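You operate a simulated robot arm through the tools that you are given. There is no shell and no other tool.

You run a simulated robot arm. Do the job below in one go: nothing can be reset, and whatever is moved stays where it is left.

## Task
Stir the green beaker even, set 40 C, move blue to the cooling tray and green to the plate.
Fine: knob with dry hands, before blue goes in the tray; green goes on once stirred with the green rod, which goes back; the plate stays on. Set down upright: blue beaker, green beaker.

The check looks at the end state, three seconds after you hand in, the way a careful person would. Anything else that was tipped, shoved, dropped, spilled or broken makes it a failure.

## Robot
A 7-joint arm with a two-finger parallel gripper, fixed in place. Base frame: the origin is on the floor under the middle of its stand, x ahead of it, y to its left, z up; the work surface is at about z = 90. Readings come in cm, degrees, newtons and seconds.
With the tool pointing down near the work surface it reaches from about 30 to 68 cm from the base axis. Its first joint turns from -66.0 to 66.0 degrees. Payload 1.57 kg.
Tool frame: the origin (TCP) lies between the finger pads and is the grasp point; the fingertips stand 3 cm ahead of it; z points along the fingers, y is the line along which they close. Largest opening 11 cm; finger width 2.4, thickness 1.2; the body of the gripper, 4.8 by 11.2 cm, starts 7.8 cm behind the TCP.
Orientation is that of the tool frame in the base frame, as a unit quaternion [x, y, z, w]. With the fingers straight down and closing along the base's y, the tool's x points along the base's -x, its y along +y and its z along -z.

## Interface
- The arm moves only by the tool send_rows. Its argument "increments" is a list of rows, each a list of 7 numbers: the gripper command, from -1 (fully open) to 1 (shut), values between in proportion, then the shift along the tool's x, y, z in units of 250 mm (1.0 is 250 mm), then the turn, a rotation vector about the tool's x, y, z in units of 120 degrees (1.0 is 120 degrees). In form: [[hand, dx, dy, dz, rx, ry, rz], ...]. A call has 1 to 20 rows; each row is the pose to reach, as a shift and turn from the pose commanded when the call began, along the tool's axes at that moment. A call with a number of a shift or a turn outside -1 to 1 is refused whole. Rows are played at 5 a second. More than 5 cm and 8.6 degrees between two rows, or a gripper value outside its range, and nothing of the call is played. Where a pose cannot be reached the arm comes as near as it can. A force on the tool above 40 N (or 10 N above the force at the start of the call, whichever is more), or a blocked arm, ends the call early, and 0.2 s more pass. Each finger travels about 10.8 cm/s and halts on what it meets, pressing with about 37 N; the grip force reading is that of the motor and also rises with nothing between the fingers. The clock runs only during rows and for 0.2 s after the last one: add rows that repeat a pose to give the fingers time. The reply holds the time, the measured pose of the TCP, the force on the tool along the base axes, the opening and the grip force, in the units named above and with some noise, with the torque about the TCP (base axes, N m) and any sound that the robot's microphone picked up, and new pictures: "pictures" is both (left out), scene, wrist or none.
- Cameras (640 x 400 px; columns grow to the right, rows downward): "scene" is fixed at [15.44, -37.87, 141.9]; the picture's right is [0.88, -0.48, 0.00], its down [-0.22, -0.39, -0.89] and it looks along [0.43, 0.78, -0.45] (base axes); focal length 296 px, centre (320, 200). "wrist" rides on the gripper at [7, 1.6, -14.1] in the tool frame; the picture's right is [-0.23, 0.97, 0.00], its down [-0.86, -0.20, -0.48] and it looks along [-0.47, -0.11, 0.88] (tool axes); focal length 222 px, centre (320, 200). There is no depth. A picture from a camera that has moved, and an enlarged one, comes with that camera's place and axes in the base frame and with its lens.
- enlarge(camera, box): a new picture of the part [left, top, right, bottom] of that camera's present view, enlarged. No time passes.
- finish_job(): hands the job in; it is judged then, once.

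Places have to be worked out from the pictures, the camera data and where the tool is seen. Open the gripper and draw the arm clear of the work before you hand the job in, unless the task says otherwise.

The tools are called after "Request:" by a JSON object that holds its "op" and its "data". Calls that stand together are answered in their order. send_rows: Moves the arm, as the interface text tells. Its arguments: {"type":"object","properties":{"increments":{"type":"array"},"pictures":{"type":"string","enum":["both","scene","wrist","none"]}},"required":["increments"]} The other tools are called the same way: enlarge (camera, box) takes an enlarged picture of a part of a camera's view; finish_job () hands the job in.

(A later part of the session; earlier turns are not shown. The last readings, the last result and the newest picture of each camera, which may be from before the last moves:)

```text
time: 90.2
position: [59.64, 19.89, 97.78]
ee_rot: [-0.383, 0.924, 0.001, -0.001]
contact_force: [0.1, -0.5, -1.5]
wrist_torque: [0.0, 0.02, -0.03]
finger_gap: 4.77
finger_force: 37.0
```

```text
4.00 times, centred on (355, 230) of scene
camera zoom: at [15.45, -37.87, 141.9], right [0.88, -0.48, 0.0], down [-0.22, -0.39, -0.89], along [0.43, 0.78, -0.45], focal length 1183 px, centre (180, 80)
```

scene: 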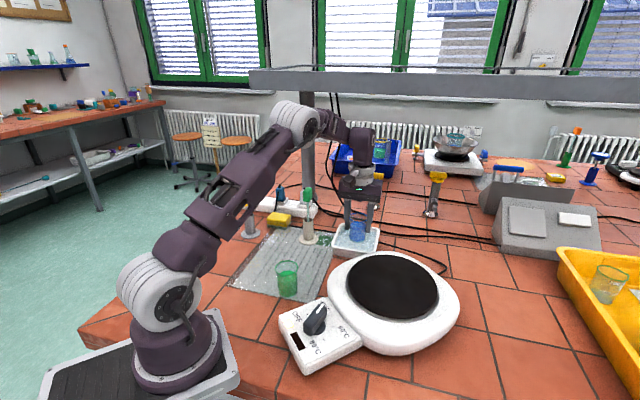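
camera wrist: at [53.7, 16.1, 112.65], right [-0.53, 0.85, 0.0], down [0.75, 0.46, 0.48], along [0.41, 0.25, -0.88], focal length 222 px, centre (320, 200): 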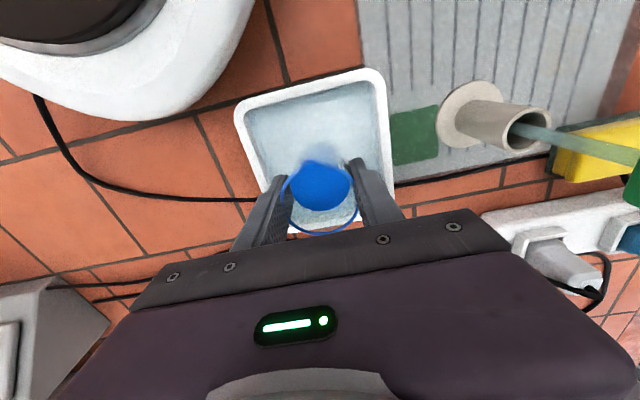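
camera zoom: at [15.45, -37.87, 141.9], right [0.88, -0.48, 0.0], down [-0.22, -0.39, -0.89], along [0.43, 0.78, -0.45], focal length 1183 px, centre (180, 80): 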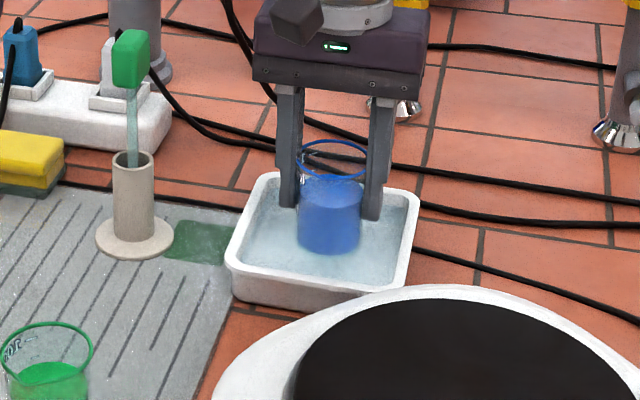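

No contact yet (base ≈92.5 by the picture). I keep creeping down.

Request:
{"op": "send_rows", "data": {"increments": [[0.18, 0, 0, 0.008, 0, 0, 0], [0.18, 0, 0, 0.016, 0, 0, 0], [0.18, 0, 0, 0.024, 0, 0, 0], [0.18, 0, 0, 0.024, 0, 0, 0]], "pictures": "none"}}

Request:
{"op": "enlarge", "data": {"camera": "scene", "box": [300, 180, 410, 280]}}

```text
time: 91.2
position: [59.58, 19.87, 97.0]
ee_rot: [-0.382, 0.924, 0.0, 0.0]
contact_force: [0.7, -1.3, -1.9]
wrist_torque: [-0.03, 0.03, 0.0]
finger_gap: 4.75
finger_force: 37.1
```

```text
4.00 times, centred on (355, 230) of scene
camera zoom: at [15.45, -37.87, 141.9], right [0.88, -0.48, 0.0], down [-0.22, -0.39, -0.89], along [0.43, 0.78, -0.45], focal length 1183 px, centre (180, 80)
```

zoom: 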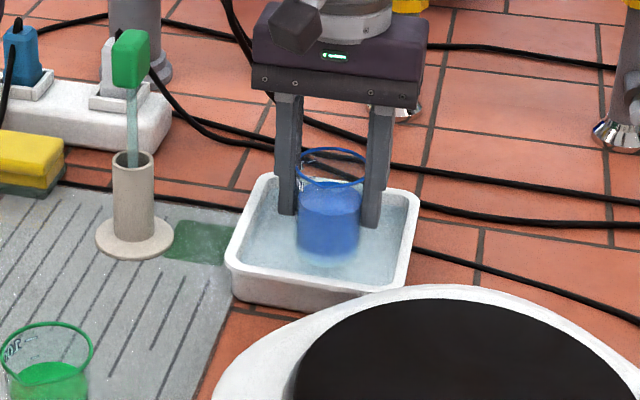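

The bottom is dipping into the water but no floor contact yet. I continue in 2 mm steps.

Request:
{"op": "send_rows", "data": {"increments": [[0.18, 0, 0, 0.006, 0, 0, 0], [0.18, 0, 0, 0.012, 0, 0, 0], [0.18, 0, 0, 0.012, 0, 0, 0]], "pictures": "none"}}

```text
time: 92.0
position: [59.56, 19.94, 96.9]
ee_rot: [-0.383, 0.924, 0.0, 0.001]
contact_force: [-0.2, -0.2, -1.1]
wrist_torque: [0.0, -0.01, 0.03]
finger_gap: 4.77
finger_force: 36.7
```

Request:
{"op": "send_rows", "data": {"increments": [[0.18, 0, 0, 0.006, 0, 0, 0], [0.18, 0, 0, 0.012, 0, 0, 0], [0.18, 0, 0, 0.012, 0, 0, 0]], "pictures": "none"}}

```text
time: 92.8
position: [59.69, 19.82, 96.53]
ee_rot: [-0.382, 0.924, 0.0, 0.0]
contact_force: [0.5, 0.4, -1.2]
wrist_torque: [0.02, 0.0, 0.03]
finger_gap: 4.79
finger_force: 37.2
```

Still hanging free (about -1.2 N is its weight). I continue down in 1.5 mm steps.

Request:
{"op": "send_rows", "data": {"increments": [[0.18, 0, 0, 0.006, 0, 0, 0], [0.18, 0, 0, 0.012, 0, 0, 0], [0.18, 0, 0, 0.012, 0, 0, 0]], "pictures": "both"}}

Request:
{"op": "enlarge", "data": {"camera": "scene", "box": [310, 190, 400, 270]}}

Request:
{"op": "enlarge", "data": {"camera": "wrist", "box": [220, 80, 420, 240]}}

```text
time: 93.6
position: [59.6, 19.81, 96.08]
ee_rot: [-0.383, 0.924, 0.0, 0.0]
contact_force: [0.6, -0.1, -0.4]
wrist_torque: [-0.03, 0.01, -0.04]
finger_gap: 4.74
finger_force: 36.1
camera wrist: at [53.64, 16.13, 110.32], right [-0.53, 0.85, 0.0], down [0.75, 0.46, 0.48], along [0.41, 0.25, -0.88], focal length 222 px, centre (320, 200)
```

scene: 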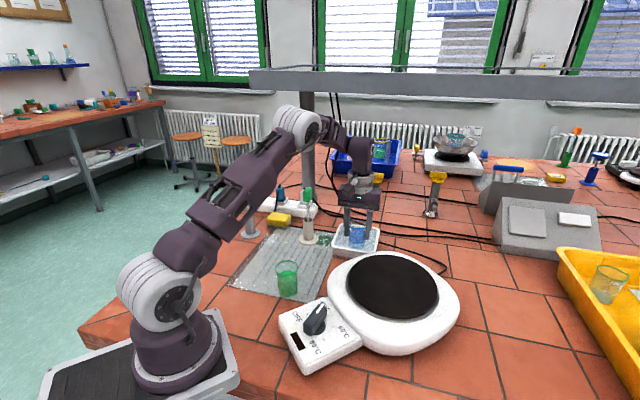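
wrist: 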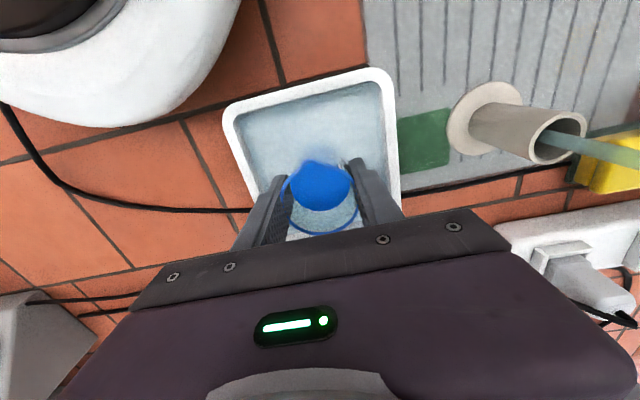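

```text
5.00 times, centred on (355, 230) of scene
camera zoom: at [15.45, -37.87, 141.9], right [0.88, -0.48, 0.0], down [-0.22, -0.39, -0.89], along [0.43, 0.78, -0.45], focal length 1479 px, centre (145, 50)
```

zoom: 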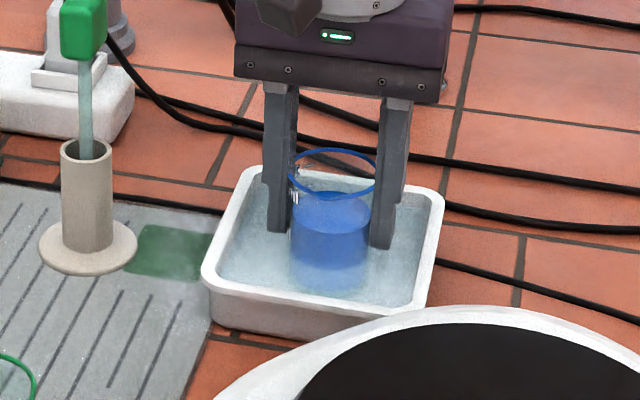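

```text
2.50 times, centred on (320, 160) of wrist
camera zoom: at [53.64, 16.13, 110.32], right [-0.53, 0.85, 0.0], down [0.75, 0.46, 0.48], along [0.41, 0.25, -0.88], focal length 555 px, centre (320, 300)
```

zoom: 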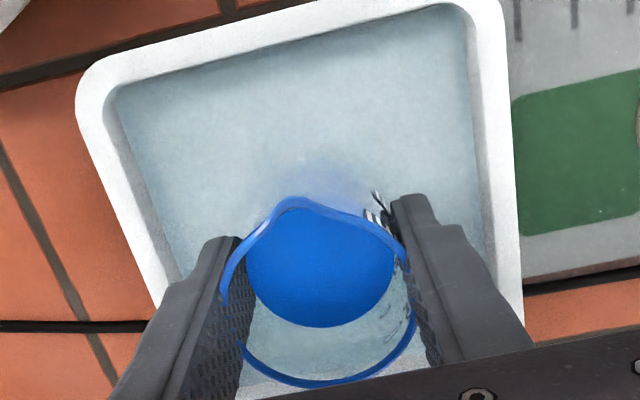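

The base is very near the floor (≈91.0 by the picture) and not touching yet. I creep 2 mm at a time.

Request:
{"op": "send_rows", "data": {"increments": [[0.18, 0, 0, 0.004, 0, 0, 0], [0.18, 0, 0, 0.008, 0, 0, 0], [0.18, 0, 0, 0.008, 0, 0, 0]], "pictures": "none"}}

```text
time: 94.4
position: [59.54, 19.98, 96.12]
ee_rot: [-0.383, 0.924, 0.0, 0.002]
contact_force: [-6.8, -1.5, 21.3]
wrist_torque: [-0.11, 0.49, 0.04]
finger_gap: 4.77
finger_force: 36.9
```

Floor contact (21 N). I back off 1 mm to relieve the load before releasing.

Request:
{"op": "send_rows", "data": {"increments": [[0.18, 0, 0, -0.003, 0, 0, 0], [0.18, 0, 0, -0.004, 0, 0, 0]], "pictures": "none"}}

```text
time: 95.0
position: [59.61, 19.78, 96.11]
ee_rot: [-0.383, 0.924, 0.001, 0.0]
contact_force: [2.4, -0.3, 3.4]
wrist_torque: [0.04, -0.11, -0.01]
finger_gap: 4.75
finger_force: 36.5
```

Now it rests lightly (3.4 N). I open the fingers slowly to 6.2 cm, staying clear of the tray walls.

Request:
{"op": "send_rows", "data": {"increments": [[0.14, 0, 0, 0, 0, 0, 0], [0.1, 0, 0, 0, 0, 0, 0], [0.05, 0, 0, 0, 0, 0, 0], [0.0, 0, 0, 0, 0, 0, 0], [-0.06, 0, 0, 0, 0, 0, 0], [-0.13, 0, 0, 0, 0, 0, 0], [-0.13, 0, 0, 0, 0, 0, 0]], "pictures": "both"}}

Request:
{"op": "enlarge", "data": {"camera": "scene", "box": [310, 190, 400, 270]}}

Request:
{"op": "enlarge", "data": {"camera": "wrist", "box": [220, 80, 420, 240]}}

```text
time: 96.6
position: [59.7, 19.87, 96.24]
ee_rot: [-0.382, 0.924, 0.0, -0.001]
contact_force: [-0.1, -0.1, -0.3]
wrist_torque: [0.0, 0.0, -0.03]
finger_gap: 6.25
finger_force: 0.1
camera wrist: at [53.61, 16.16, 110.32], right [-0.53, 0.85, 0.0], down [0.75, 0.46, 0.48], along [0.41, 0.25, -0.88], focal length 222 px, centre (320, 200)
```

scene: 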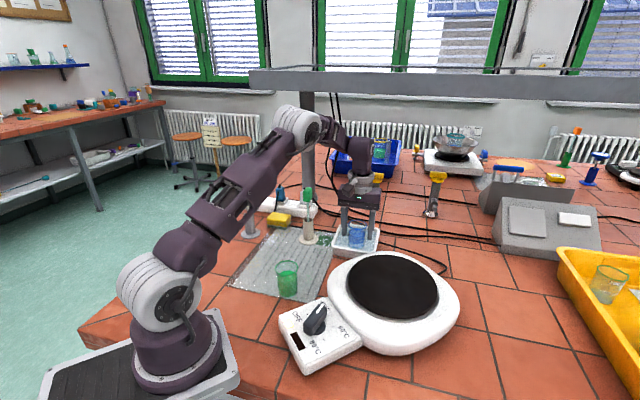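
wrist: 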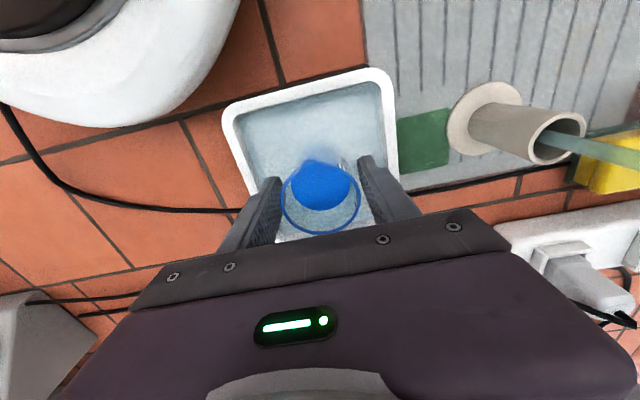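

```text
5.00 times, centred on (355, 230) of scene
camera zoom: at [15.44, -37.87, 141.9], right [0.88, -0.48, 0.0], down [-0.22, -0.39, -0.89], along [0.43, 0.78, -0.45], focal length 1479 px, centre (145, 50)
```

zoom: 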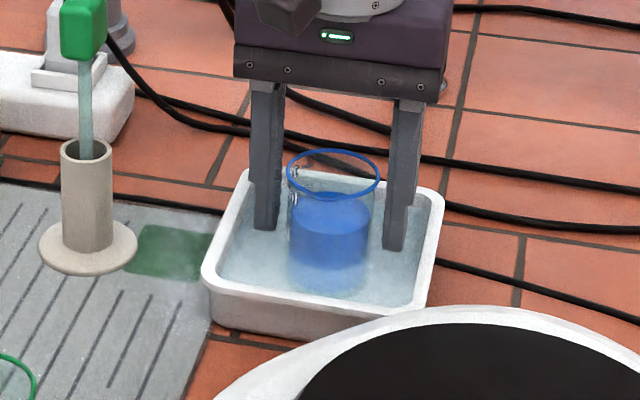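

```text
2.50 times, centred on (320, 160) of wrist
camera zoom: at [53.61, 16.16, 110.32], right [-0.53, 0.85, 0.0], down [0.75, 0.46, 0.48], along [0.41, 0.25, -0.88], focal length 555 px, centre (320, 300)
```

zoom: 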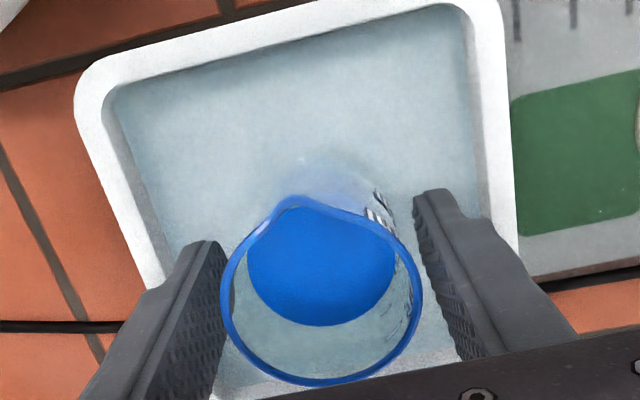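

The blue beaker stands upright, free, in the tray. I raise straight up out of it.

Request:
{"op": "send_rows", "data": {"increments": [[-0.13, 0, 0, -0.03, 0, 0, 0], [-0.13, 0, 0, -0.08, 0, 0, 0], [-0.13, 0, 0, -0.14, 0, 0, 0], [-0.13, 0, 0, -0.21, 0, 0, 0], [-0.13, 0, 0, -0.29, 0, 0, 0], [-0.13, 0, 0, -0.38, 0, 0, 0], [-0.3, 0, 0, -0.48, 0, 0, 0], [-0.5, 0, 0, -0.58, 0, 0, 0], [-0.7, 0, 0, -0.68, 0, 0, 0], [-0.8, 0, 0, -0.78, 0, 0, 0], [-0.8, 0, 0, -0.88, 0, 0, 0], [-0.8, 0, 0, -0.88, 0, 0, 0]], "pictures": "both"}}

Request:
{"op": "enlarge", "data": {"camera": "scene", "box": [310, 190, 460, 330]}}

Request:
{"op": "enlarge", "data": {"camera": "wrist", "box": [220, 80, 420, 240]}}

```text
time: 99.2
position: [58.03, 19.15, 117.13]
ee_rot: [-0.383, 0.924, 0.0, 0.0]
contact_force: [-0.6, -0.1, -0.1]
wrist_torque: [0.02, 0.03, -0.01]
finger_gap: 9.89
finger_force: 0.1
out of reach, approached as far as the arm can: row 10, 11, 12
camera wrist: at [52.11, 15.36, 131.2], right [-0.53, 0.85, 0.0], down [0.75, 0.46, 0.48], along [0.41, 0.25, -0.88], focal length 222 px, centre (320, 200)
```

scene: 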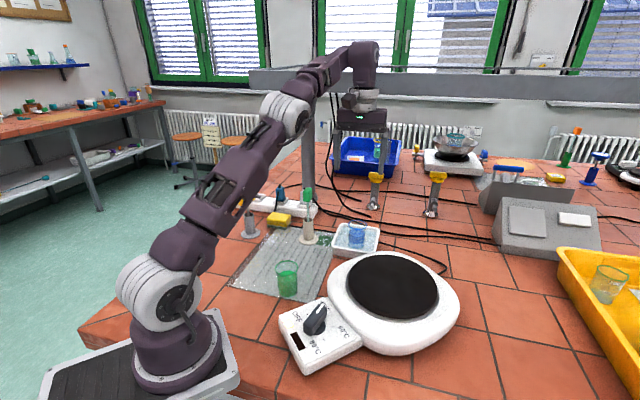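
wrist: 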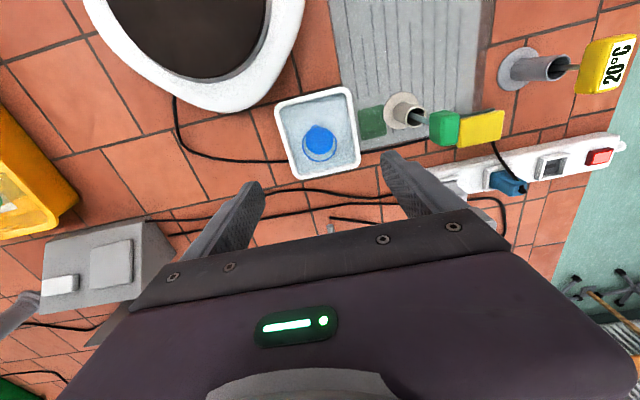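

```text
2.86 times, centred on (385, 260) of scene
camera zoom: at [15.44, -37.87, 141.9], right [0.88, -0.48, 0.0], down [-0.22, -0.39, -0.89], along [0.43, 0.78, -0.45], focal length 845 px, centre (134, 29)
```

zoom: 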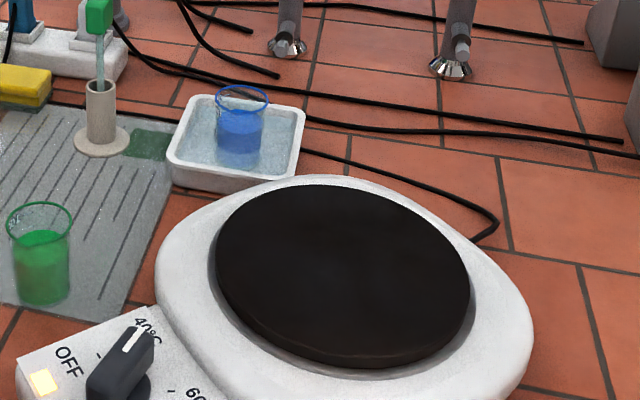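

```text
2.50 times, centred on (320, 160) of wrist
camera zoom: at [52.11, 15.36, 131.2], right [-0.53, 0.85, 0.0], down [0.75, 0.46, 0.48], along [0.41, 0.25, -0.88], focal length 555 px, centre (320, 300)
```

zoom: 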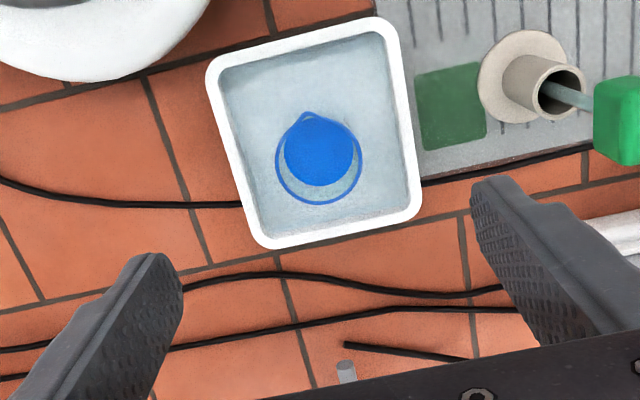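

Blue stands upright in the middle of the tray. At the top the arm hit its reach limit, so I first retract toward the base partway and re-read the pose.

Request:
{"op": "send_rows", "data": {"increments": [[-0.8, 0.04, 0.02, 0, 0, 0, 0], [-0.8, 0.1, 0.05, 0, 0, 0, 0], [-0.8, 0.18, 0.09, 0, 0, 0, 0], [-0.8, 0.26, 0.13, 0, 0, 0, 0], [-0.8, 0.34, 0.17, 0, 0, 0, 0], [-0.8, 0.42, 0.21, 0, 0, 0, 0], [-0.8, 0.5, 0.25, 0, 0, 0, 0], [-0.8, 0.5, 0.25, 0, 0, 0, 0]], "pictures": "wrist"}}

```text
time: 101.0
position: [44.8, 14.45, 116.93]
ee_rot: [-0.383, 0.924, 0.0, 0.0]
contact_force: [0.0, 0.2, 0.1]
wrist_torque: [0.0, 0.0, -0.01]
finger_gap: 9.9
finger_force: 0.0
camera wrist: at [38.81, 10.82, 131.18], right [-0.53, 0.85, 0.0], down [0.75, 0.46, 0.48], along [0.41, 0.25, -0.88], focal length 222 px, centre (320, 200)
```

wrist: 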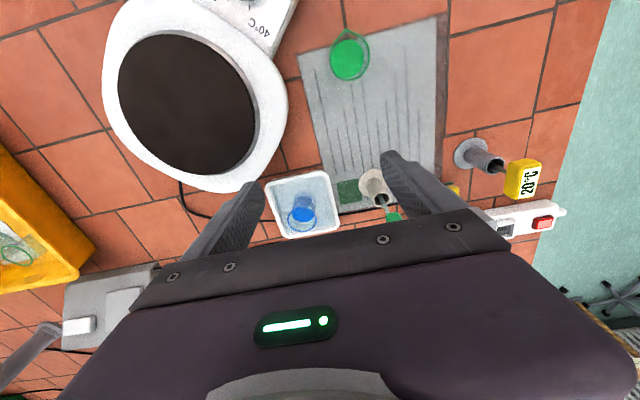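

The command now matches the measured pose (44.8, 14.5, 117). I continue to above the green beaker at about (34.55, 12.6), to z≈108.

Request:
{"op": "send_rows", "data": {"increments": [[-0.8, 0.04, 0.03, 0.02, 0, 0, 0], [-0.8, 0.1, 0.07, 0.06, 0, 0, 0], [-0.8, 0.17, 0.115, 0.11, 0, 0, 0], [-0.8, 0.24, 0.165, 0.17, 0, 0, 0], [-0.8, 0.3, 0.205, 0.24, 0, 0, 0], [-0.8, 0.345, 0.235, 0.31, 0, 0, 0], [-0.8, 0.345, 0.235, 0.36, 0, 0, 0], [-0.8, 0.345, 0.235, 0.36, 0, 0, 0]], "pictures": "both"}}

Request:
{"op": "enlarge", "data": {"camera": "wrist", "box": [220, 70, 420, 230]}}

Request:
{"op": "enlarge", "data": {"camera": "scene", "box": [240, 200, 340, 310]}}

```text
time: 102.8
position: [34.47, 12.83, 108.01]
ee_rot: [-0.383, 0.924, 0.001, 0.0]
contact_force: [-0.5, 0.7, -1.4]
wrist_torque: [0.01, 0.0, -0.02]
finger_gap: 9.89
finger_force: 0.0
camera wrist: at [28.56, 9.02, 122.14], right [-0.53, 0.85, 0.0], down [0.75, 0.46, 0.48], along [0.41, 0.25, -0.88], focal length 222 px, centre (320, 200)
```

scene: 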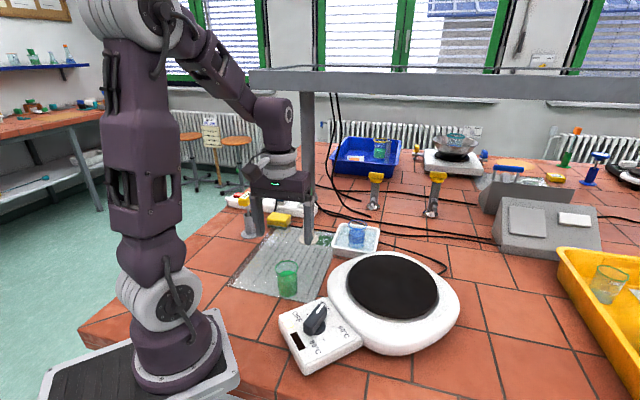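
wrist: 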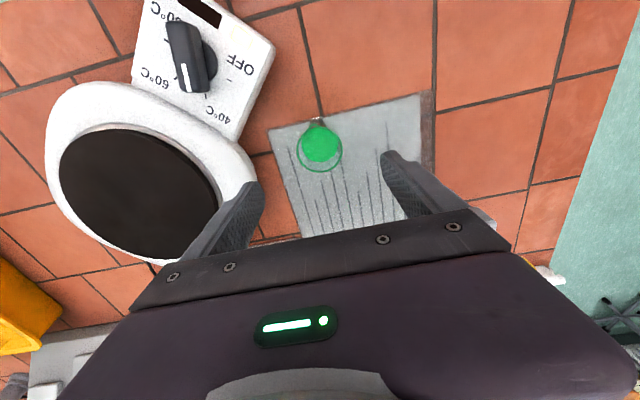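

```text
2.50 times, centred on (320, 150) of wrist
camera zoom: at [28.56, 9.02, 122.14], right [-0.53, 0.85, 0.0], down [0.75, 0.46, 0.48], along [0.41, 0.25, -0.88], focal length 555 px, centre (320, 325)
```

zoom: 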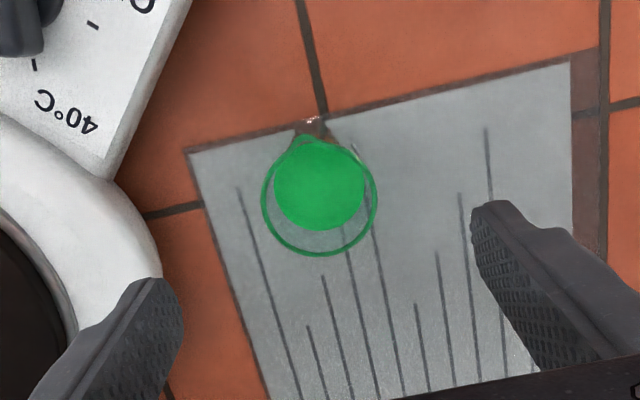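

```text
3.64 times, centred on (290, 255) of scene
camera zoom: at [15.44, -37.87, 141.9], right [0.88, -0.48, 0.0], down [-0.22, -0.39, -0.89], along [0.43, 0.78, -0.45], focal length 1076 px, centre (429, 0)
```

zoom: 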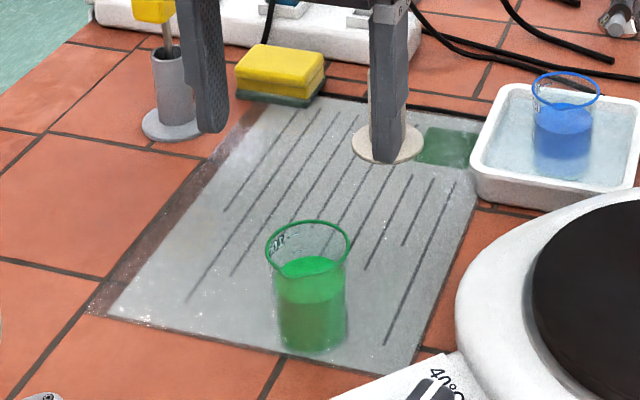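

The green beaker is centred under the tool to <1 mm. I descend around it with a 9 cm gap to TCP z≈96.2, then narrow to 6.5 cm.

Request:
{"op": "send_rows", "data": {"increments": [[-0.75, 0, 0, 0.05, 0, 0, 0], [-0.65, 0, 0, 0.11, 0, 0, 0], [-0.65, 0, 0, 0.17, 0, 0, 0], [-0.65, 0, 0, 0.23, 0, 0, 0], [-0.65, 0, 0, 0.29, 0, 0, 0], [-0.65, 0, 0, 0.35, 0, 0, 0], [-0.65, 0, 0, 0.41, 0, 0, 0], [-0.65, 0, 0, 0.45, 0, 0, 0], [-0.65, 0, 0, 0.472, 0, 0, 0], [-0.4, 0, 0, 0.472, 0, 0, 0], [-0.18, 0, 0, 0.472, 0, 0, 0], [-0.18, 0, 0, 0.472, 0, 0, 0]], "pictures": "both"}}

Request:
{"op": "enlarge", "data": {"camera": "wrist", "box": [220, 110, 420, 260]}}

Request:
{"op": "enlarge", "data": {"camera": "scene", "box": [240, 210, 340, 310]}}

```text
time: 105.4
position: [34.71, 12.75, 96.16]
ee_rot: [-0.383, 0.924, 0.0, 0.0]
contact_force: [-0.4, 0.1, 0.9]
wrist_torque: [-0.02, 0.02, 0.01]
finger_gap: 6.49
finger_force: 0.1
camera wrist: at [28.66, 8.92, 110.27], right [-0.53, 0.85, 0.0], down [0.75, 0.46, 0.48], along [0.41, 0.25, -0.88], focal length 222 px, centre (320, 200)
```

scene: 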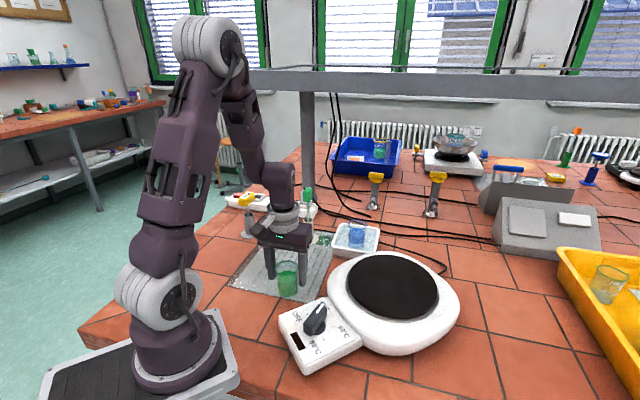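
wrist: 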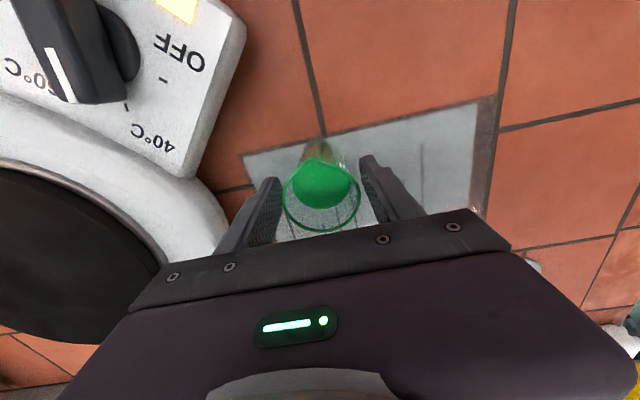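

```text
2.67 times, centred on (320, 185) of wrist
camera zoom: at [28.66, 8.92, 110.27], right [-0.53, 0.85, 0.0], down [0.75, 0.46, 0.48], along [0.41, 0.25, -0.88], focal length 592 px, centre (320, 240)
```

zoom: 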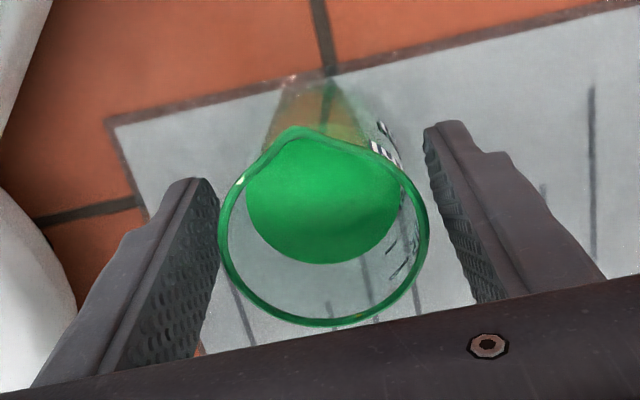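

```text
4.00 times, centred on (290, 260) of scene
camera zoom: at [15.44, -37.87, 141.9], right [0.88, -0.48, 0.0], down [-0.22, -0.39, -0.89], along [0.43, 0.78, -0.45], focal length 1183 px, centre (440, -40)
```

zoom: 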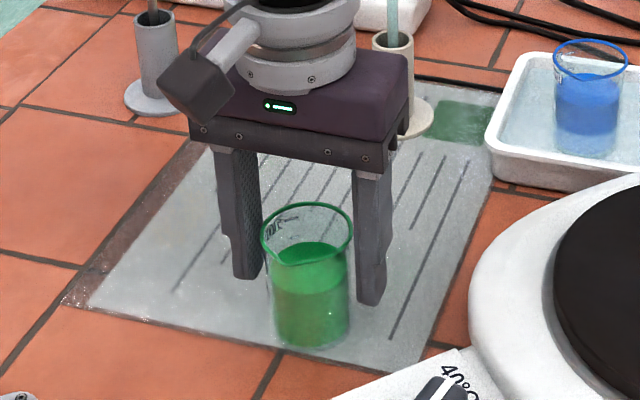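

Well centred (within 1 mm). I close slowly to grip the green beaker just as with the blue one.

Request:
{"op": "send_rows", "data": {"increments": [[-0.09, 0, 0.001, 0, 0, 0, 0], [-0.04, 0, 0.001, 0, 0, 0, 0], [0.0, 0, 0.001, 0, 0, 0, 0], [0.03, 0, 0.001, 0, 0, 0, 0], [0.06, 0, 0.001, 0, 0, 0, 0], [0.09, 0, 0.001, 0, 0, 0, 0], [0.12, 0, 0.001, 0, 0, 0, 0], [0.15, 0, 0.001, 0, 0, 0, 0], [0.18, 0, 0.001, 0, 0, 0, 0], [0.18, 0, 0.001, 0, 0, 0, 0]], "pictures": "wrist"}}

Request:
{"op": "enlarge", "data": {"camera": "scene", "box": [240, 210, 340, 310]}}

```text
time: 107.6
position: [34.67, 12.69, 96.21]
ee_rot: [-0.383, 0.924, 0.0, 0.0]
contact_force: [-0.6, 0.4, 0.7]
wrist_torque: [0.05, 0.0, 0.01]
finger_gap: 4.78
finger_force: 37.1
camera wrist: at [28.67, 8.93, 110.28], right [-0.53, 0.85, 0.0], down [0.75, 0.46, 0.48], along [0.41, 0.25, -0.88], focal length 222 px, centre (320, 200)
```

wrist: 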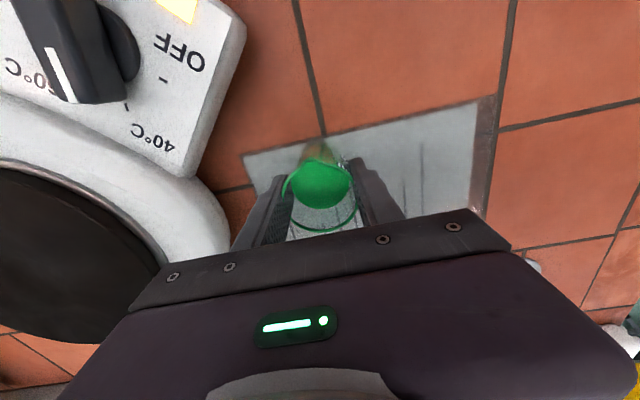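

```text
4.00 times, centred on (290, 260) of scene
camera zoom: at [15.44, -37.87, 141.9], right [0.88, -0.48, 0.0], down [-0.22, -0.39, -0.89], along [0.43, 0.78, -0.45], focal length 1183 px, centre (440, -40)
```

zoom: 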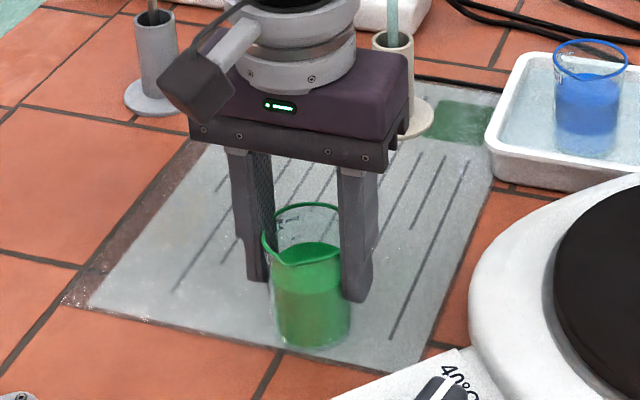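

Gripped (4.78 cm, 37 N), beaker upright. I lift it slowly 13 cm.

Request:
{"op": "send_rows", "data": {"increments": [[0.18, 0, 0, -0.01, 0, 0, 0], [0.18, 0, 0, -0.03, 0, 0, 0], [0.18, 0, 0, -0.06, 0, 0, 0], [0.18, 0, 0, -0.1, 0, 0, 0], [0.18, 0, 0, -0.14, 0, 0, 0], [0.18, 0, 0, -0.18, 0, 0, 0], [0.18, 0, 0, -0.22, 0, 0, 0], [0.18, 0, 0, -0.26, 0, 0, 0], [0.18, 0, 0, -0.3, 0, 0, 0], [0.18, 0, 0, -0.34, 0, 0, 0], [0.18, 0, 0, -0.38, 0, 0, 0], [0.18, 0, 0, -0.42, 0, 0, 0], [0.18, 0, 0, -0.46, 0, 0, 0], [0.18, 0, 0, -0.49, 0, 0, 0], [0.18, 0, 0, -0.51, 0, 0, 0], [0.18, 0, 0, -0.52, 0, 0, 0], [0.18, 0, 0, -0.52, 0, 0, 0]], "pictures": "both"}}

Request:
{"op": "enlarge", "data": {"camera": "scene", "box": [240, 180, 340, 310]}}

```text
time: 111.2
position: [34.57, 12.48, 109.05]
ee_rot: [-0.382, 0.924, 0.001, 0.0]
contact_force: [-0.3, -0.3, -2.2]
wrist_torque: [0.02, 0.01, -0.03]
finger_gap: 4.79
finger_force: 36.7
camera wrist: at [28.63, 8.9, 123.25], right [-0.53, 0.85, 0.0], down [0.75, 0.46, 0.48], along [0.41, 0.25, -0.88], focal length 222 px, centre (320, 200)
```

scene: 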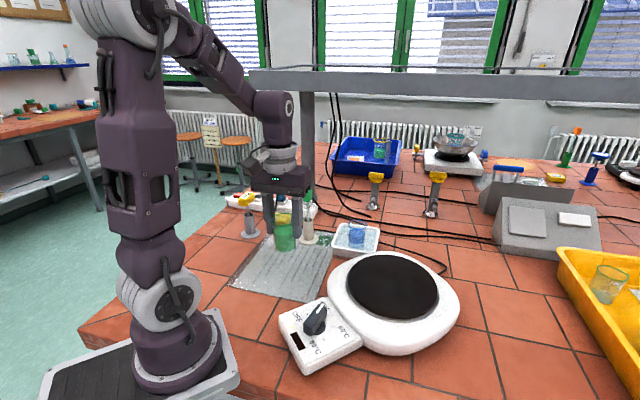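
wrist: 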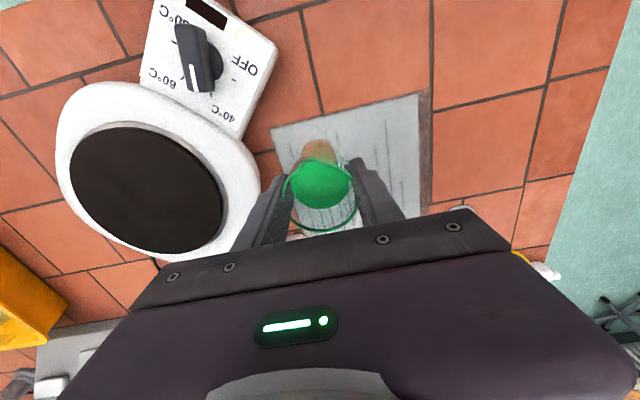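

```text
3.08 times, centred on (290, 245) of scene
camera zoom: at [15.45, -37.87, 141.9], right [0.88, -0.48, 0.0], down [-0.22, -0.39, -0.89], along [0.43, 0.78, -0.45], focal length 910 px, centre (412, 62)
```

zoom: 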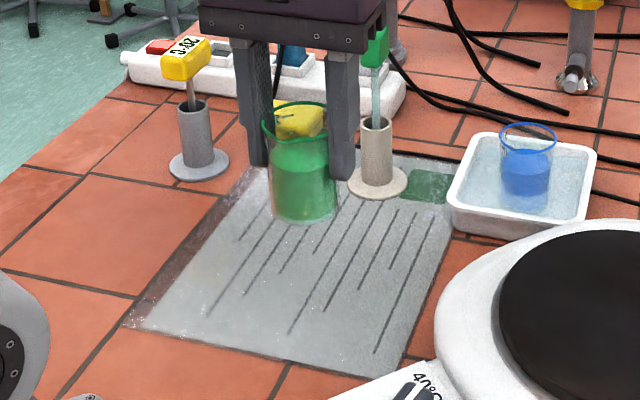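

The green beaker hangs upright. I carry it smoothly to above the plate centre (52.3, -2.8), base ~5 cm above the plate and well over the knob.

Request:
{"op": "send_rows", "data": {"increments": [[0.18, -0.001, -0.009, 0, 0, 0, 0], [0.18, -0.002, -0.028, 0, 0, 0, 0], [0.18, -0.005, -0.066, 0, 0, 0, 0], [0.18, -0.008, -0.112, 0, 0, 0, 0], [0.18, -0.012, -0.168, 0, 0, 0, 0], [0.18, -0.016, -0.234, 0, 0, 0, 0], [0.18, -0.021, -0.3, 0, 0, 0, 0], [0.18, -0.026, -0.374, 0, 0, 0, 0], [0.18, -0.031, -0.449, 0, 0, 0, 0], [0.18, -0.036, -0.524, 0, 0, 0, 0], [0.18, -0.042, -0.599, 0, 0, 0, 0], [0.18, -0.047, -0.674, 0, 0, 0, 0], [0.18, -0.051, -0.739, 0, 0, 0, 0], [0.18, -0.056, -0.805, 0, 0, 0, 0], [0.18, -0.059, -0.852, 0, 0, 0, 0], [0.18, -0.062, -0.889, 0, 0, 0, 0], [0.18, -0.064, -0.917, 0, 0, 0, 0], [0.18, -0.065, -0.936, 0, 0, 0, 0], [0.18, -0.065, -0.936, 0, 0, 0, 0]], "pictures": "both"}}

Request:
{"op": "enlarge", "data": {"camera": "scene", "box": [310, 180, 470, 330]}}

Request:
{"op": "enlarge", "data": {"camera": "wrist", "box": [200, 0, 440, 240]}}

```text
time: 115.2
position: [52.32, -2.67, 109.19]
ee_rot: [-0.383, 0.924, 0.0, 0.0]
contact_force: [0.2, 0.2, -1.1]
wrist_torque: [0.01, 0.0, 0.04]
finger_gap: 4.76
finger_force: 36.9
camera wrist: at [46.35, -6.39, 123.22], right [-0.53, 0.85, 0.0], down [0.75, 0.46, 0.48], along [0.41, 0.25, -0.88], focal length 222 px, centre (320, 200)
```

scene: 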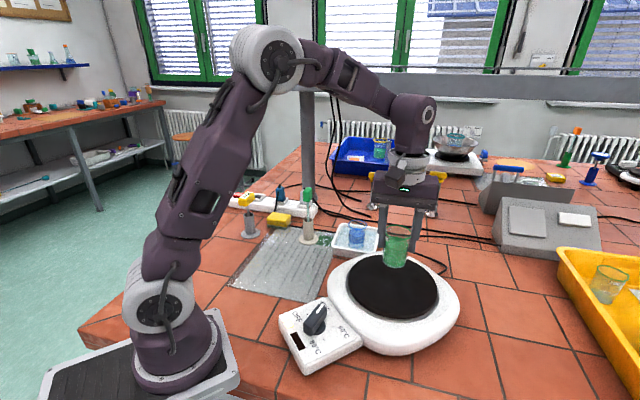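
wrist: 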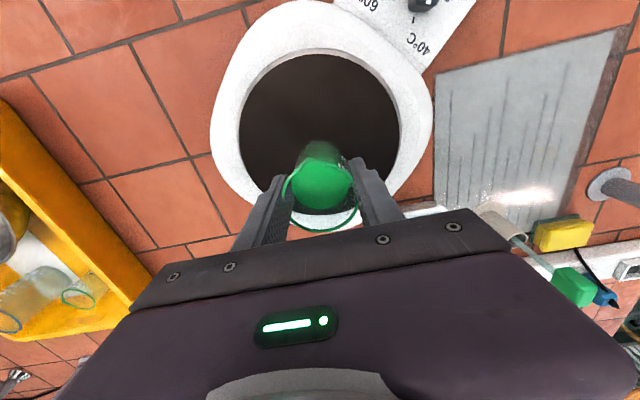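

```text
2.67 times, centred on (390, 255) of scene
camera zoom: at [15.45, -37.87, 141.9], right [0.88, -0.48, 0.0], down [-0.22, -0.39, -0.89], along [0.43, 0.78, -0.45], focal length 789 px, centre (133, 53)
```

zoom: 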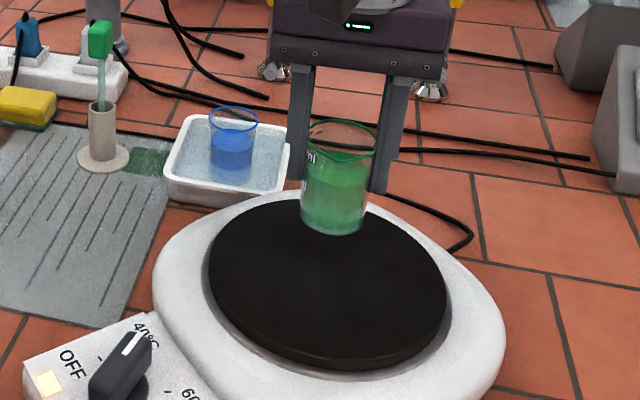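

```text
1.67 times, centred on (320, 120) of wrist
camera zoom: at [46.35, -6.39, 123.22], right [-0.53, 0.85, 0.0], down [0.75, 0.46, 0.48], along [0.41, 0.25, -0.88], focal length 370 px, centre (320, 333)
```

zoom: 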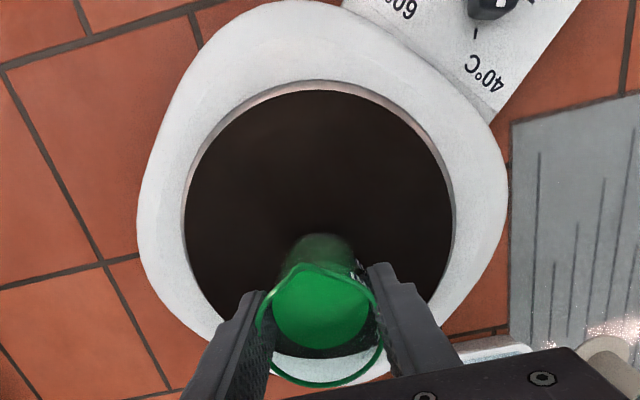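

The green beaker hangs upright over the plate's middle. I lower it slowly to ~1 cm above the expected contact height.

Request:
{"op": "send_rows", "data": {"increments": [[0.18, 0.004, 0, 0.01, 0, 0, 0], [0.18, 0.008, 0, 0.03, 0, 0, 0], [0.18, 0.008, 0, 0.06, 0, 0, 0], [0.18, 0.008, 0, 0.09, 0, 0, 0], [0.18, 0.008, 0, 0.12, 0, 0, 0], [0.18, 0.008, 0, 0.15, 0, 0, 0], [0.18, 0.008, 0, 0.17, 0, 0, 0], [0.18, 0.008, 0, 0.18, 0, 0, 0], [0.18, 0.008, 0, 0.18, 0, 0, 0]], "pictures": "none"}}

Request:
{"op": "enlarge", "data": {"camera": "scene", "box": [340, 190, 450, 310]}}

```text
time: 117.2
position: [52.18, -2.84, 104.62]
ee_rot: [-0.383, 0.924, 0.0, 0.0]
contact_force: [-0.4, -0.8, -2.1]
wrist_torque: [-0.01, 0.02, 0.03]
finger_gap: 4.77
finger_force: 37.0
```

```text
3.33 times, centred on (395, 250) of scene
camera zoom: at [15.45, -37.87, 141.9], right [0.88, -0.48, 0.0], down [-0.22, -0.39, -0.89], along [0.43, 0.78, -0.45], focal length 986 px, centre (70, 33)
```

zoom: 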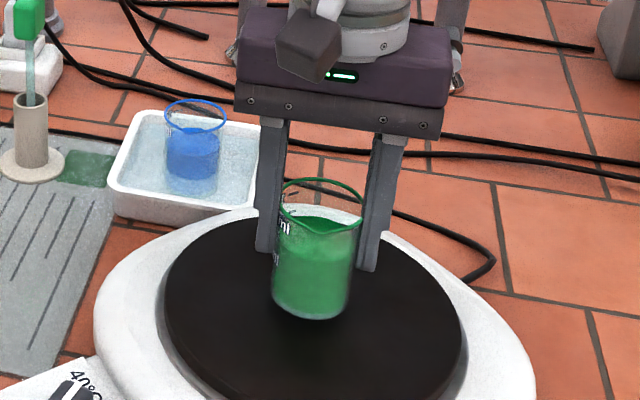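

The base is just above the plate with no contact. I creep down in 2 mm steps watching the force.

Request:
{"op": "send_rows", "data": {"increments": [[0.18, 0, 0, 0.008, 0, 0, 0], [0.18, 0, 0, 0.016, 0, 0, 0], [0.18, 0, 0, 0.022, 0, 0, 0], [0.18, 0, 0, 0.022, 0, 0, 0]], "pictures": "none"}}

```text
time: 118.2
position: [52.19, -2.93, 104.23]
ee_rot: [-0.383, 0.924, 0.0, 0.0]
contact_force: [0.3, -0.2, -1.5]
wrist_torque: [0.0, 0.03, 0.03]
finger_gap: 4.77
finger_force: 36.6
```

Request:
{"op": "send_rows", "data": {"increments": [[0.18, 0, 0, 0.004, 0, 0, 0], [0.18, 0, 0, 0.008, 0, 0, 0], [0.18, 0, 0, 0.008, 0, 0, 0]], "pictures": "none"}}

```text
time: 119.0
position: [52.14, -2.85, 103.88]
ee_rot: [-0.383, 0.924, 0.0, -0.001]
contact_force: [0.1, 0.9, 0.6]
wrist_torque: [0.0, -0.01, -0.04]
finger_gap: 4.77
finger_force: 37.3
```

The vertical force has just changed sign, suggesting first contact. I go 1 mm further.

Request:
{"op": "send_rows", "data": {"increments": [[0.18, 0, 0, 0.003, 0, 0, 0], [0.18, 0, 0, 0.003, 0, 0, 0]], "pictures": "both"}}

Request:
{"op": "enlarge", "data": {"camera": "scene", "box": [340, 190, 450, 310]}}

```text
time: 119.6
position: [52.33, -2.85, 103.87]
ee_rot: [-0.383, 0.924, 0.0, 0.002]
contact_force: [-1.1, -0.6, 14.6]
wrist_torque: [0.02, 0.27, 0.01]
finger_gap: 4.76
finger_force: 37.3
camera wrist: at [46.22, -6.58, 118.07], right [-0.53, 0.85, 0.0], down [0.74, 0.46, 0.48], along [0.41, 0.25, -0.88], focal length 222 px, centre (320, 200)
```

scene: 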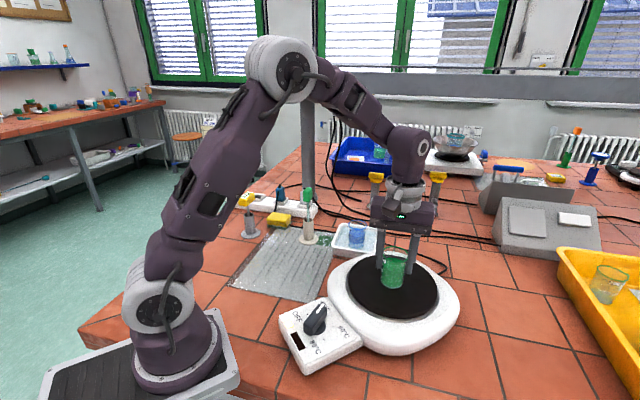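
wrist: 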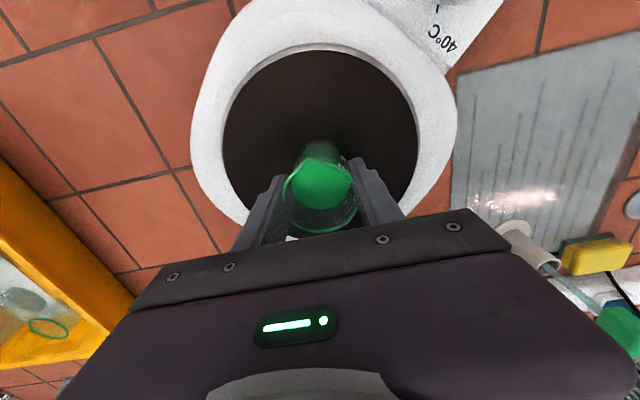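

```text
3.33 times, centred on (395, 250) of scene
camera zoom: at [15.41, -37.87, 141.91], right [0.88, -0.48, 0.0], down [-0.22, -0.39, -0.89], along [0.43, 0.78, -0.45], focal length 986 px, centre (70, 33)
```

zoom: 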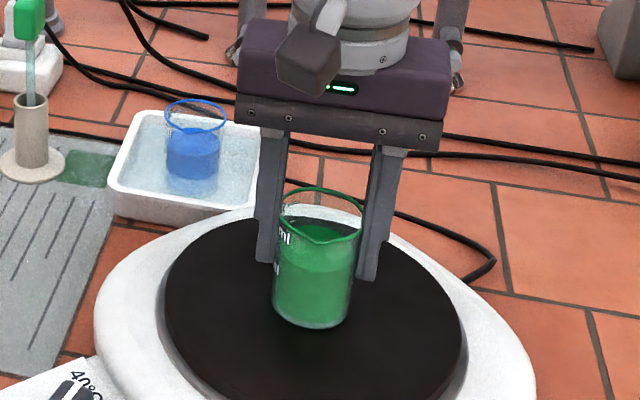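

Firm contact with the plate (14.6 N). I back off about half a millimetre and then release slowly to 6.5 cm.

Request:
{"op": "send_rows", "data": {"increments": [[0.18, 0, 0, -0.002, 0, 0, 0], [0.18, 0, 0, -0.002, 0, 0, 0], [0.14, 0, 0, -0.002, 0, 0, 0], [0.1, 0, 0, -0.002, 0, 0, 0], [0.05, 0, 0, -0.002, 0, 0, 0], [0.0, 0, 0, -0.002, 0, 0, 0], [-0.08, 0, 0, -0.002, 0, 0, 0], [-0.18, 0, 0, -0.002, 0, 0, 0], [-0.3, 0, 0, -0.002, 0, 0, 0], [-0.3, 0, 0, -0.002, 0, 0, 0]], "pictures": "both"}}

Request:
{"op": "enlarge", "data": {"camera": "scene", "box": [340, 190, 450, 310]}}

Request:
{"op": "enlarge", "data": {"camera": "wrist", "box": [220, 110, 420, 260]}}

```text
time: 121.8
position: [52.24, -2.97, 103.95]
ee_rot: [-0.382, 0.924, 0.0, 0.0]
contact_force: [0.0, -0.4, 0.3]
wrist_torque: [-0.01, 0.02, -0.01]
finger_gap: 7.16
finger_force: 0.0
camera wrist: at [46.21, -6.58, 118.06], right [-0.53, 0.85, 0.0], down [0.75, 0.46, 0.48], along [0.41, 0.25, -0.88], focal length 222 px, centre (320, 200)
```

scene: 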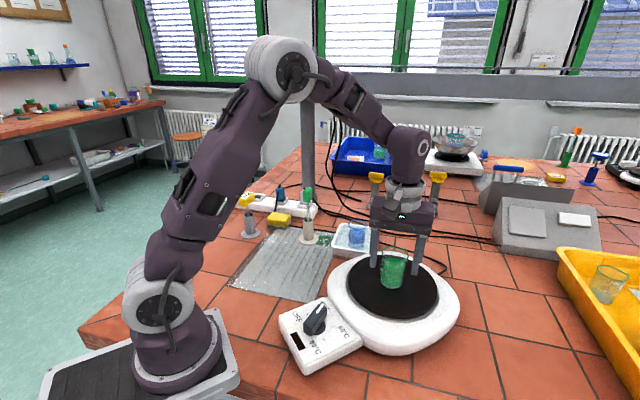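
wrist: 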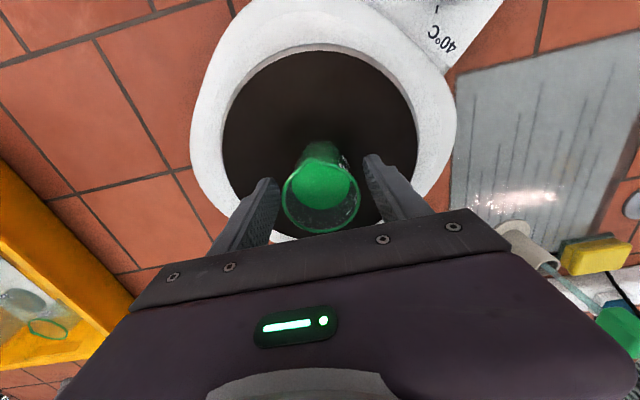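

```text
3.33 times, centred on (395, 250) of scene
camera zoom: at [15.44, -37.87, 141.9], right [0.88, -0.48, 0.0], down [-0.22, -0.39, -0.89], along [0.43, 0.78, -0.45], focal length 986 px, centre (70, 33)
```

zoom: 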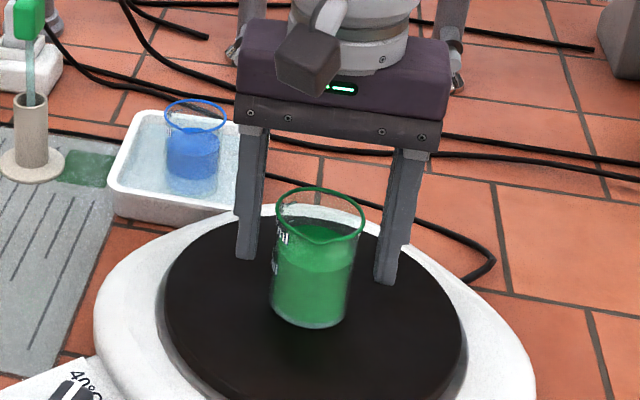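

```text
2.67 times, centred on (320, 185) of wrist
camera zoom: at [46.21, -6.58, 118.06], right [-0.53, 0.85, 0.0], down [0.75, 0.46, 0.48], along [0.41, 0.25, -0.88], focal length 592 px, centre (320, 240)
```

zoom: 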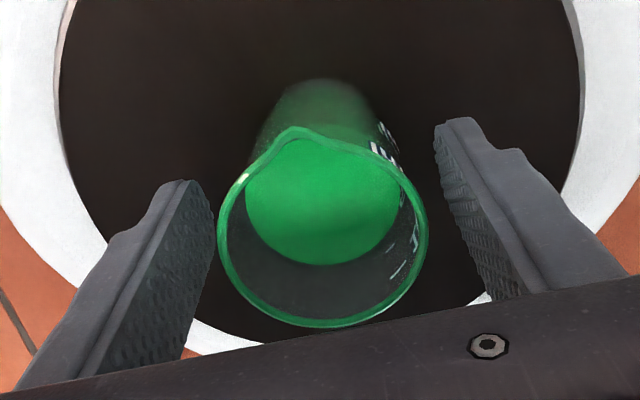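

Green stands upright and free on the plate. I raise straight up with the fingers clear.

Request:
{"op": "send_rows", "data": {"increments": [[-0.4, 0, 0, -0.02, 0, 0, 0], [-0.5, 0, 0, -0.06, 0, 0, 0], [-0.6, 0, 0, -0.12, 0, 0, 0], [-0.6, 0, 0, -0.19, 0, 0, 0], [-0.6, 0, 0, -0.27, 0, 0, 0], [-0.6, 0, 0, -0.36, 0, 0, 0], [-0.8, 0, 0, -0.46, 0, 0, 0], [-1, 0, 0, -0.56, 0, 0, 0], [-1, 0, 0, -0.66, 0, 0, 0], [-1, 0, 0, -0.66, 0, 0, 0]], "pictures": "none"}}

```text
time: 124.0
position: [52.12, -2.92, 120.35]
ee_rot: [-0.383, 0.924, 0.0, 0.0]
contact_force: [0.0, 1.3, 1.0]
wrist_torque: [0.02, 0.0, -0.02]
finger_gap: 10.99
finger_force: 0.0
```

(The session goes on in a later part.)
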